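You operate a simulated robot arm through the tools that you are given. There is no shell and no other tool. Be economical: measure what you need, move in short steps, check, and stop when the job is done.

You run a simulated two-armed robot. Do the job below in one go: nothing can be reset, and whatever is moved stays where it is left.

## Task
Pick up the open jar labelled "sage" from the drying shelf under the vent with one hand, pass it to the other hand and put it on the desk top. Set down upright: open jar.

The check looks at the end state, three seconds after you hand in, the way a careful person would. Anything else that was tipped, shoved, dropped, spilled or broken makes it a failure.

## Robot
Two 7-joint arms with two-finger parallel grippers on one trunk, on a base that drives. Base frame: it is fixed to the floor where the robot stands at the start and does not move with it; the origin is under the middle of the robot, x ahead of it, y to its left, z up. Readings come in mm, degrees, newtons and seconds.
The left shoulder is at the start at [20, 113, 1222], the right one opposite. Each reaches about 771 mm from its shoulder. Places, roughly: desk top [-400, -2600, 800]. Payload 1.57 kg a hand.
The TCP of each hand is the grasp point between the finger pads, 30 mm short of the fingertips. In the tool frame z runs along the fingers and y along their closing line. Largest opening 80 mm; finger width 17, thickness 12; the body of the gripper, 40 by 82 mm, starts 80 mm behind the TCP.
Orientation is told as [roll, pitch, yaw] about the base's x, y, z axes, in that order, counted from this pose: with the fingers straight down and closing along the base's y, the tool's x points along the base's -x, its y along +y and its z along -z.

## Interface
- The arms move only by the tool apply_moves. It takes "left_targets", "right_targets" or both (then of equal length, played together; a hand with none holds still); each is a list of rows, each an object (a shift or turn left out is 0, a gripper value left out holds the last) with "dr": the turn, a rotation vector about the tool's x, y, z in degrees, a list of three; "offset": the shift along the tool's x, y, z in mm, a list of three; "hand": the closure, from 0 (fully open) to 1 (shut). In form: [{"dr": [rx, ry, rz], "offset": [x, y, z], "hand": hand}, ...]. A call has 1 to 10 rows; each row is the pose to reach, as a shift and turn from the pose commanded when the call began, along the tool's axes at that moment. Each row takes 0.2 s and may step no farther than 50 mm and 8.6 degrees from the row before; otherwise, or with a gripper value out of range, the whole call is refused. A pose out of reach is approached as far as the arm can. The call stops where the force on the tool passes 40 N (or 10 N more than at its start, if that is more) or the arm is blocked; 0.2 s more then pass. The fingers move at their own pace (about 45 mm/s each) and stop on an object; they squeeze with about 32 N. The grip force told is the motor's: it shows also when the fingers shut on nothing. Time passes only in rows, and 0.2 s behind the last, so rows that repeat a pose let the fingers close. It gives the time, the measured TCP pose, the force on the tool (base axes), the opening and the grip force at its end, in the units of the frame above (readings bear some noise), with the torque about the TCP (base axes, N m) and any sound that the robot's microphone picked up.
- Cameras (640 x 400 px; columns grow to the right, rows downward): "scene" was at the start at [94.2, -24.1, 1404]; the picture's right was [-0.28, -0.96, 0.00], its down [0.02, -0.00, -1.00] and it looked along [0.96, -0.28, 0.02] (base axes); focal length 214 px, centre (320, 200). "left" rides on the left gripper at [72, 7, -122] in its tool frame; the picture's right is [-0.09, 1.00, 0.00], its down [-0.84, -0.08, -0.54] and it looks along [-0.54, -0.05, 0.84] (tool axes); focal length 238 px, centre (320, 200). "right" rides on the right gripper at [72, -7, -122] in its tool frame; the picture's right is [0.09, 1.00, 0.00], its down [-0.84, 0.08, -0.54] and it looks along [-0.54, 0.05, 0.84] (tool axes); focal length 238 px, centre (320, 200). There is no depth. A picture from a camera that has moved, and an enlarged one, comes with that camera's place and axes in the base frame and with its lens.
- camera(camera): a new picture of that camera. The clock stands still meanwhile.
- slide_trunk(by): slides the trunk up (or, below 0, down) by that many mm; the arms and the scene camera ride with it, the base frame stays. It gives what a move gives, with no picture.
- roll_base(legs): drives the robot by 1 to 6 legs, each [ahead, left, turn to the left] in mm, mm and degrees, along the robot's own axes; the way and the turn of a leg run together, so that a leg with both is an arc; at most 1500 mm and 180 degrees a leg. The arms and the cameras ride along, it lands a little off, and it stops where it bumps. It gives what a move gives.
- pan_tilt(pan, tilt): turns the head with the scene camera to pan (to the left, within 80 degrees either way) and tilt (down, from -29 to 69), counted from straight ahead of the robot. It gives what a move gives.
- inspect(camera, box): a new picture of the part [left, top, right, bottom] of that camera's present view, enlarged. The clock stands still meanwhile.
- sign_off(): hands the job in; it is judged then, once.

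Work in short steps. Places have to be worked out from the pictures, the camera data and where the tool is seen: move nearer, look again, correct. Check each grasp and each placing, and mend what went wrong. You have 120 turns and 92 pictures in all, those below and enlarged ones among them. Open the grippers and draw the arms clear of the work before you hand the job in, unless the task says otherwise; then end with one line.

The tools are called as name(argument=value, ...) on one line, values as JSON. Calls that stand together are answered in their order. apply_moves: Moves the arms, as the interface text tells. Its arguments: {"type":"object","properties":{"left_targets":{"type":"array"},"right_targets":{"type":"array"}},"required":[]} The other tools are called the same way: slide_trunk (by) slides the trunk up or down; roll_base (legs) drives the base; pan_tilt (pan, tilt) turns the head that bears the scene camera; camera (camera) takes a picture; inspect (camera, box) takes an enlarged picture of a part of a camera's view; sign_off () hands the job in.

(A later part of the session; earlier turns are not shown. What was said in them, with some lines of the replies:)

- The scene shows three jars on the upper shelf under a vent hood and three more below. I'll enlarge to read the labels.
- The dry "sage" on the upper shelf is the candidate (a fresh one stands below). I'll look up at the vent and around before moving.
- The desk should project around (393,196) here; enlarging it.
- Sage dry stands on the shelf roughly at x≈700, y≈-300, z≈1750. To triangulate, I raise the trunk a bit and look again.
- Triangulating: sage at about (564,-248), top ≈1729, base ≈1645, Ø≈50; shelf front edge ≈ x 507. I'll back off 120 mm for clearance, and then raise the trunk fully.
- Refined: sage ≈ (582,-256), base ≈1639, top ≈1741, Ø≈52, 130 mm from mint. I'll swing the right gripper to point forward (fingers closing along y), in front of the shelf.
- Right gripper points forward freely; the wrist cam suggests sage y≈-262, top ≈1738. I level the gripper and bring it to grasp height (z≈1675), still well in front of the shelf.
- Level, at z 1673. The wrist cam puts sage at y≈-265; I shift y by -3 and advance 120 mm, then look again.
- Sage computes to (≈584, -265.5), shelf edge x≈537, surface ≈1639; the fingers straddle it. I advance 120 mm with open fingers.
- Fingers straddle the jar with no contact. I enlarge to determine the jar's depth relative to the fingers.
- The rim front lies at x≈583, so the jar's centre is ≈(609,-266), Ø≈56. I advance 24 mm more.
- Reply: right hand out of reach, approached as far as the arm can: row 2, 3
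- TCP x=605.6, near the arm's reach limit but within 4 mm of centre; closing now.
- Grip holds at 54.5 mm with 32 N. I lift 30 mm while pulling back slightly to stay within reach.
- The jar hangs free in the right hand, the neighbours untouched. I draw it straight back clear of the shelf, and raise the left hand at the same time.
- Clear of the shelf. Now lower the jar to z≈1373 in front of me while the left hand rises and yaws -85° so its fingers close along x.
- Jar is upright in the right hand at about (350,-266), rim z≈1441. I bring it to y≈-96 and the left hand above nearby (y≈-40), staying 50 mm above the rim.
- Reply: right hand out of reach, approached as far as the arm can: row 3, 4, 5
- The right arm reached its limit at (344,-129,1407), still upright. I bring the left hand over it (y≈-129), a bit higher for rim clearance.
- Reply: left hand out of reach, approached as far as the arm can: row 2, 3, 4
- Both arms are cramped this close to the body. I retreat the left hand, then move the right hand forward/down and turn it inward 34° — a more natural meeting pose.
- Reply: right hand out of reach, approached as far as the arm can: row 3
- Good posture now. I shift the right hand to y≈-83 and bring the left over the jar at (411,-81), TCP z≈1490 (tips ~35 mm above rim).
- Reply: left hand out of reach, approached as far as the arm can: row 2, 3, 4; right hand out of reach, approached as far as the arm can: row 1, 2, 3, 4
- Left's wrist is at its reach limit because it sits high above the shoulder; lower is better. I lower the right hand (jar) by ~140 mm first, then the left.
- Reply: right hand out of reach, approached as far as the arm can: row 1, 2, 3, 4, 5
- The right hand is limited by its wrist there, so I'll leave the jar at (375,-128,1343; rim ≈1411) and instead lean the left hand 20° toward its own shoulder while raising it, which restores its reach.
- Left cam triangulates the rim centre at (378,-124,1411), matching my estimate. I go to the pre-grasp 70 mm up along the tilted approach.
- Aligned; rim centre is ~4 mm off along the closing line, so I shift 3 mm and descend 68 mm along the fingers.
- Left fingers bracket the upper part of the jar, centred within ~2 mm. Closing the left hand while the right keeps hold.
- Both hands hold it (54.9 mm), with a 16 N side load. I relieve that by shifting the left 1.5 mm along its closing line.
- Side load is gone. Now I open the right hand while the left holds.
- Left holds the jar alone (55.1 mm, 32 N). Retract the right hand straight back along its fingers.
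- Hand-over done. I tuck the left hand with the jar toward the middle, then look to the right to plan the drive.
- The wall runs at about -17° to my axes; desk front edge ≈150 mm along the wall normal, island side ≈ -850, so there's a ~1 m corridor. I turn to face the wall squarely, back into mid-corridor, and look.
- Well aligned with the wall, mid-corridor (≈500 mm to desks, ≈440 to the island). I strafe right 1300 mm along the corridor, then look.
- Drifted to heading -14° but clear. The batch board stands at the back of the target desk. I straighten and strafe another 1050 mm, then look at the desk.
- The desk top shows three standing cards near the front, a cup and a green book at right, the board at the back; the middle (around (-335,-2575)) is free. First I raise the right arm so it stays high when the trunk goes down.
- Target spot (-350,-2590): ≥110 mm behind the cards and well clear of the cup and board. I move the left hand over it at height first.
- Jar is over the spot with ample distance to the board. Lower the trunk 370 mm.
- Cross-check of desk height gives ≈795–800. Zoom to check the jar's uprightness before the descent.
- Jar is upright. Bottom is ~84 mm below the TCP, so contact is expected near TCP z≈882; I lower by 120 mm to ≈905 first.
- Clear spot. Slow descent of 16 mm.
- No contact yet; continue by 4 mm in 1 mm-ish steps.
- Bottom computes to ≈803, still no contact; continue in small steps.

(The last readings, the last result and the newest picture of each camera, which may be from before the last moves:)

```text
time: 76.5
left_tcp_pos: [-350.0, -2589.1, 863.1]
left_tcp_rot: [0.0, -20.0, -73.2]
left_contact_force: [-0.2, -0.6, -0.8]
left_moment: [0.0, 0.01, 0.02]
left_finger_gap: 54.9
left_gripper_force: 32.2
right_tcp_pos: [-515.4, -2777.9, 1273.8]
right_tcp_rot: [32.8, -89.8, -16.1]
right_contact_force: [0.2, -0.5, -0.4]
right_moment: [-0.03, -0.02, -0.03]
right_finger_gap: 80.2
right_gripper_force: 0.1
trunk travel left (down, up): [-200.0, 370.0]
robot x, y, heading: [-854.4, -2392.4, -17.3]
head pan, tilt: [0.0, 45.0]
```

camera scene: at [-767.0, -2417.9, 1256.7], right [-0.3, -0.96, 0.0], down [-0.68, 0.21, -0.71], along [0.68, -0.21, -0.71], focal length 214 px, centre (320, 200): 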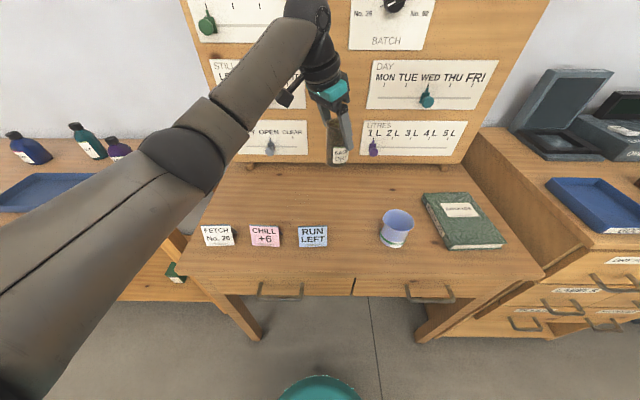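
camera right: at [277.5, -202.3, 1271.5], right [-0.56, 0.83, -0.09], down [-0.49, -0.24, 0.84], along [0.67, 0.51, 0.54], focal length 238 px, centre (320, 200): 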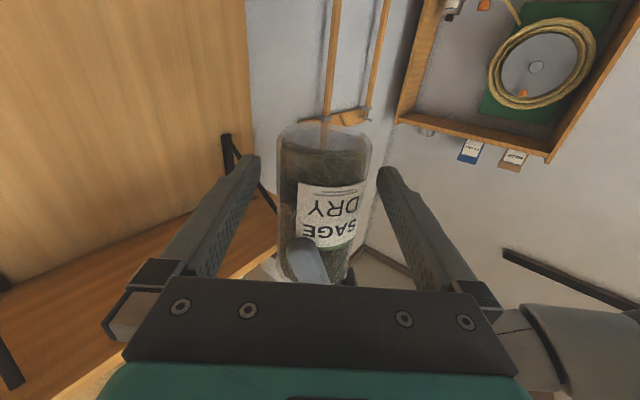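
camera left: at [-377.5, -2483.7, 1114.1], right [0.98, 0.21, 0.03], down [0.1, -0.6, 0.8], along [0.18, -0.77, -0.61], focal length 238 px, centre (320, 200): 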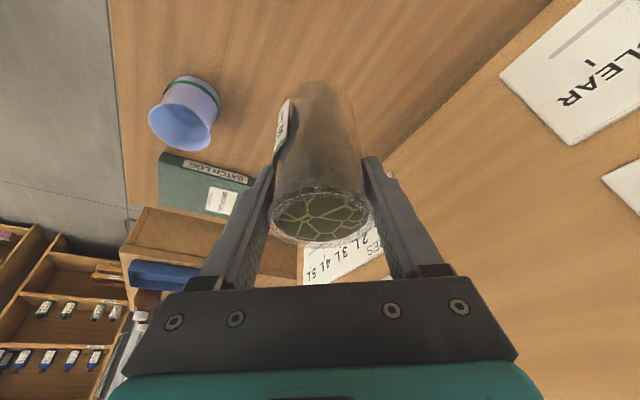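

apply_moves(left_targets=[{"offset": [0.5, 0, 1.4], "hand": 1}, {"offset": [1.0, 0, 2.8], "hand": 1}, {"offset": [1.5, 0, 4.2], "hand": 1}, {"offset": [1.5, 0, 4.2], "hand": 1}])

camera(camera="right")

inspect(camera="scene", box=[300, 155, 380, 215])

```text
time: 77.5
left_tcp_pos: [-351.9, -2589.3, 860.8]
left_tcp_rot: [0.1, -20.2, -73.2]
left_contact_force: [-0.3, 3.6, 14.8]
left_moment: [0.51, 0.37, -0.12]
left_finger_gap: 54.4
left_gripper_force: 31.6
right_tcp_pos: [-514.1, -2776.9, 1274.2]
right_tcp_rot: [21.3, -89.9, -4.4]
right_contact_force: [0.8, 0.3, -0.3]
right_moment: [0.02, 0.03, 0.01]
right_finger_gap: 79.8
right_gripper_force: 0.0
trunk travel left (down, up): [-200.0, 370.0]
robot x, y, heading: [-852.5, -2390.3, -17.1]
head pan, tilt: [0.0, 45.0]
```

```text
30 pictures are left
camera right: at [-629.6, -2818.8, 1203.4], right [-0.29, 0.95, -0.09], down [-0.54, -0.08, 0.84], along [0.79, 0.29, 0.54], focal length 238 px, centre (320, 200)
```

right: 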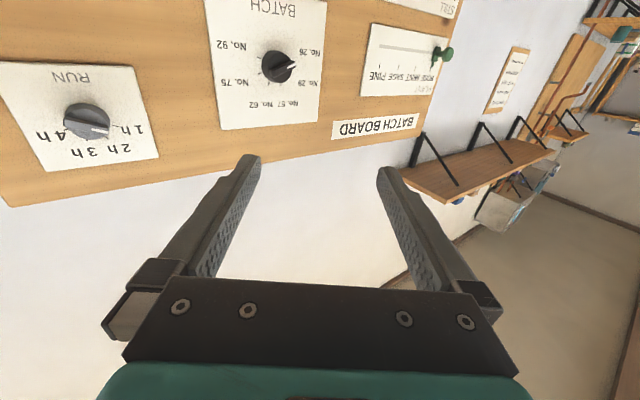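

```text
6.67 times, centred on (340, 185) of scene
camera zoom: at [-768.0, -2417.0, 1256.9], right [-0.3, -0.96, 0.0], down [-0.67, 0.21, -0.71], along [0.68, -0.21, -0.71], focal length 1430 px, centre (187, 300)
```

zoom: 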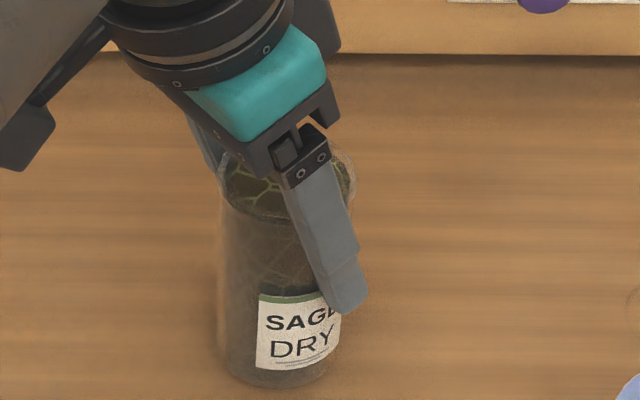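

Contact: +16 N. I back off ~1.7 mm to leave light contact before releasing.

apply_moves(left_targets=[{"offset": [-0.6, 0, -1.6], "hand": 1}, {"offset": [-0.6, 0, -1.6], "hand": 1}])

```text
time: 78.1
left_tcp_pos: [-350.3, -2588.9, 860.6]
left_tcp_rot: [0.0, -20.0, -73.1]
left_contact_force: [2.5, 2.3, 8.0]
left_moment: [0.04, -0.01, -0.02]
left_finger_gap: 54.7
left_gripper_force: 31.7
right_tcp_pos: [-513.7, -2778.5, 1273.2]
right_tcp_rot: [27.7, -89.9, -11.0]
right_contact_force: [0.1, -0.6, -0.2]
right_moment: [-0.02, 0.04, 0.0]
right_finger_gap: 79.9
right_gripper_force: 0.1
trunk travel left (down, up): [-200.0, 370.0]
robot x, y, heading: [-851.9, -2388.4, -17.1]
head pan, tilt: [0.0, 45.0]
```

Base is flat (moment ≈0). Raise a hair more and open gently.

apply_moves(left_targets=[{"offset": [-0.2, 0, -0.6], "hand": 1}, {"offset": [-0.2, 0, -0.6], "hand": 0.28}, {"offset": [-0.2, 0, -0.6], "hand": 0.2}, {"offset": [-0.2, 0, -0.6], "hand": 0.1}, {"offset": [-0.2, 0, -0.6], "hand": 0}, {"offset": [-0.2, 0, -0.6], "hand": 0}])

inspect(camera="scene", box=[300, 150, 380, 210])

camera(camera="left")

```text
time: 79.5
left_tcp_pos: [-350.7, -2589.6, 862.2]
left_tcp_rot: [-0.1, -20.1, -73.1]
left_contact_force: [0.5, -0.1, 0.9]
left_moment: [-0.01, -0.01, 0.01]
left_finger_gap: 80.0
left_gripper_force: 0.0
right_tcp_pos: [-514.0, -2779.0, 1273.3]
right_tcp_rot: [32.9, -89.8, -15.9]
right_contact_force: [0.4, -0.3, 0.2]
right_moment: [0.01, 0.01, 0.0]
right_finger_gap: 80.1
right_gripper_force: 0.2
trunk travel left (down, up): [-200.0, 370.0]
robot x, y, heading: [-853.1, -2390.6, -17.2]
head pan, tilt: [0.0, 45.0]
```

```text
6.67 times, centred on (340, 180) of scene
camera zoom: at [-767.1, -2417.8, 1256.7], right [-0.3, -0.96, 0.0], down [-0.68, 0.21, -0.71], along [0.68, -0.21, -0.71], focal length 1430 px, centre (187, 333)
```

zoom: 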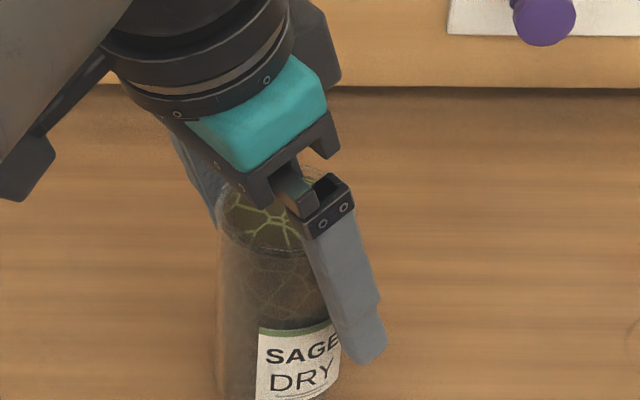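

```text
27 pictures are left
camera left: at [-377.3, -2483.5, 951.0], right [0.98, 0.21, 0.03], down [0.1, -0.6, 0.8], along [0.18, -0.77, -0.61], focal length 238 px, centre (320, 200)
```

left: 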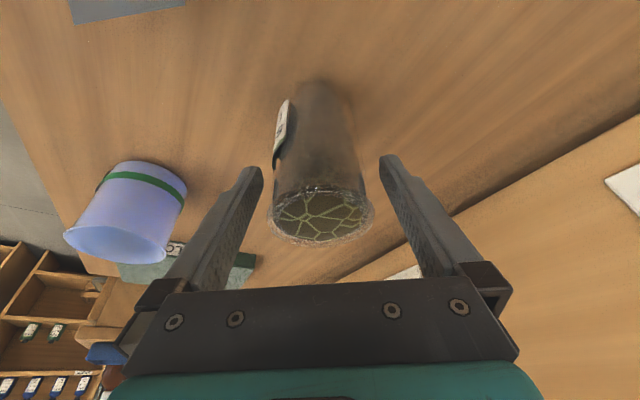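

Released, jar stands. Retract the left hand along the approach axis.

apply_moves(left_targets=[{"offset": [0, 0, -15]}, {"offset": [0, 0, -35]}, {"offset": [0, 0, -65]}, {"offset": [0, 0, -100]}, {"offset": [0, 0, -140]}])

slide_trunk(by=200)

camera(camera="scene")

camera(camera="left")

```text
time: 80.7
left_tcp_pos: [-364.2, -2546.0, 992.9]
left_tcp_rot: [0.0, -20.0, -73.1]
left_contact_force: [-0.3, 0.1, 0.3]
left_moment: [-0.02, 0.01, 0.02]
left_finger_gap: 80.2
left_gripper_force: 0.1
right_tcp_pos: [-514.2, -2777.3, 1274.0]
right_tcp_rot: [29.9, -89.7, -13.2]
right_contact_force: [0.1, -0.5, 0.4]
right_moment: [0.02, 0.01, -0.01]
right_finger_gap: 79.9
right_gripper_force: 0.0
trunk travel left (down, up): [-200.0, 370.0]
robot x, y, heading: [-852.2, -2390.9, -17.2]
head pan, tilt: [0.0, 45.0]
```

```text
time: 82.9
left_tcp_pos: [-364.6, -2547.1, 1193.6]
left_tcp_rot: [0.0, -20.0, -73.1]
left_contact_force: [-0.7, -0.4, -0.1]
left_moment: [-0.03, 0.02, 0.01]
left_finger_gap: 80.2
left_gripper_force: 0.1
right_tcp_pos: [-513.8, -2777.8, 1473.5]
right_tcp_rot: [32.4, -89.7, -15.6]
right_contact_force: [-0.2, -0.6, -1.3]
right_moment: [0.0, 0.01, 0.01]
right_finger_gap: 80.2
right_gripper_force: 0.0
trunk travel left (down, up): [-400.0, 170.0]
robot x, y, heading: [-853.3, -2390.9, -17.4]
head pan, tilt: [0.0, 45.0]
```

```text
26 pictures are left
camera scene: at [-767.0, -2417.9, 1456.6], right [-0.3, -0.96, 0.0], down [-0.68, 0.21, -0.71], along [0.68, -0.21, -0.71], focal length 214 px, centre (320, 200)
```

scene: 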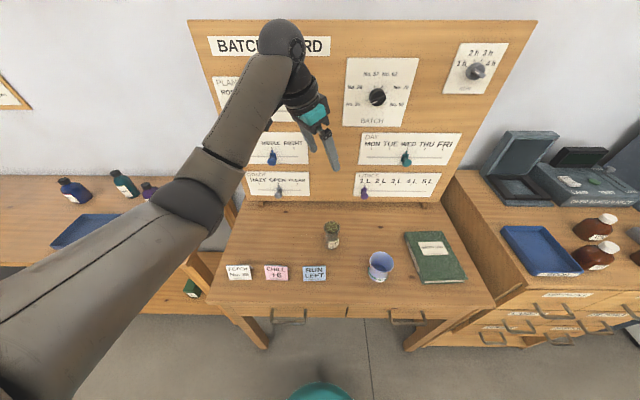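

```text
25 pictures are left
camera left: at [-390.6, -2440.7, 1283.0], right [0.98, 0.21, 0.03], down [0.1, -0.6, 0.8], along [0.18, -0.77, -0.61], focal length 238 px, centre (320, 200)
```

left: 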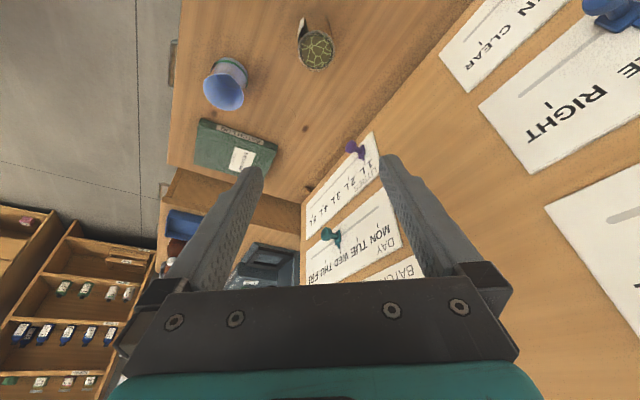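

The jar stands alone in the middle of the desk, all neighbours untouched. I back the base off 150 mm to clear the arms and zoom in for a last check.

roll_base(legs=[[-150, 0, 0]])

camera(camera="scene")

inspect(camera="scene", box=[240, 150, 400, 270])

```text
time: 84.3
left_tcp_pos: [-509.1, -2501.3, 1195.3]
left_tcp_rot: [0.0, -20.0, -73.1]
left_contact_force: [0.0, 0.7, 0.5]
left_moment: [-0.02, -0.05, 0.02]
left_finger_gap: 79.7
left_gripper_force: 0.0
right_tcp_pos: [-657.7, -2732.1, 1473.4]
right_tcp_rot: [33.1, -89.9, -16.2]
right_contact_force: [0.1, 0.6, 0.0]
right_moment: [0.01, -0.01, -0.02]
right_finger_gap: 80.0
right_gripper_force: 0.0
trunk travel left (down, up): [-400.0, 170.0]
robot x, y, heading: [-1001.0, -2346.6, -17.2]
head pan, tilt: [0.0, 45.0]
```

```text
24 pictures are left
camera scene: at [-912.7, -2372.7, 1456.7], right [-0.29, -0.96, 0.0], down [-0.68, 0.21, -0.71], along [0.68, -0.21, -0.71], focal length 214 px, centre (320, 200)
```

scene: 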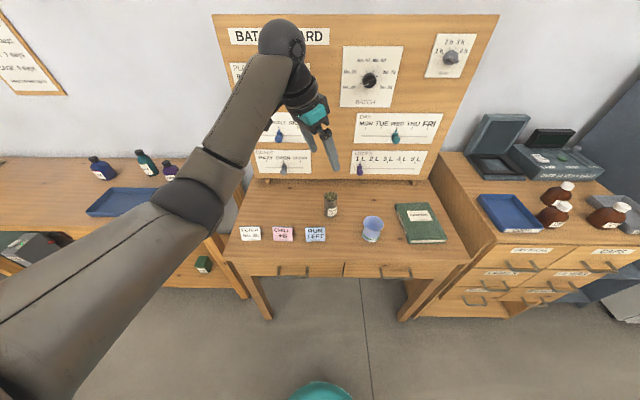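

```text
3.33 times, centred on (320, 210) of scene
camera zoom: at [-912.7, -2372.7, 1456.7], right [-0.29, -0.96, 0.0], down [-0.68, 0.21, -0.71], along [0.68, -0.21, -0.71], focal length 715 px, centre (320, 167)
```

zoom: 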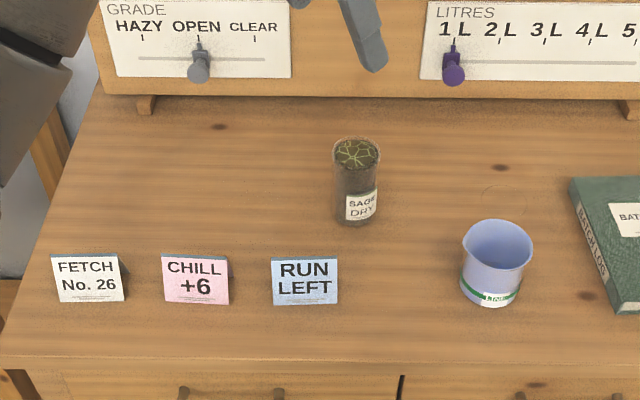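

The jar stands upright on the desk, both grippers are open and drawn clear; handing in.

sign_off()

```text
The job is handed in.
```

The open "sage" jar from the drying shelf was picked up with the right hand and passed to the left. It now stands upright on the desk top, nothing else looked moved in the pictures, and the job is handed in.
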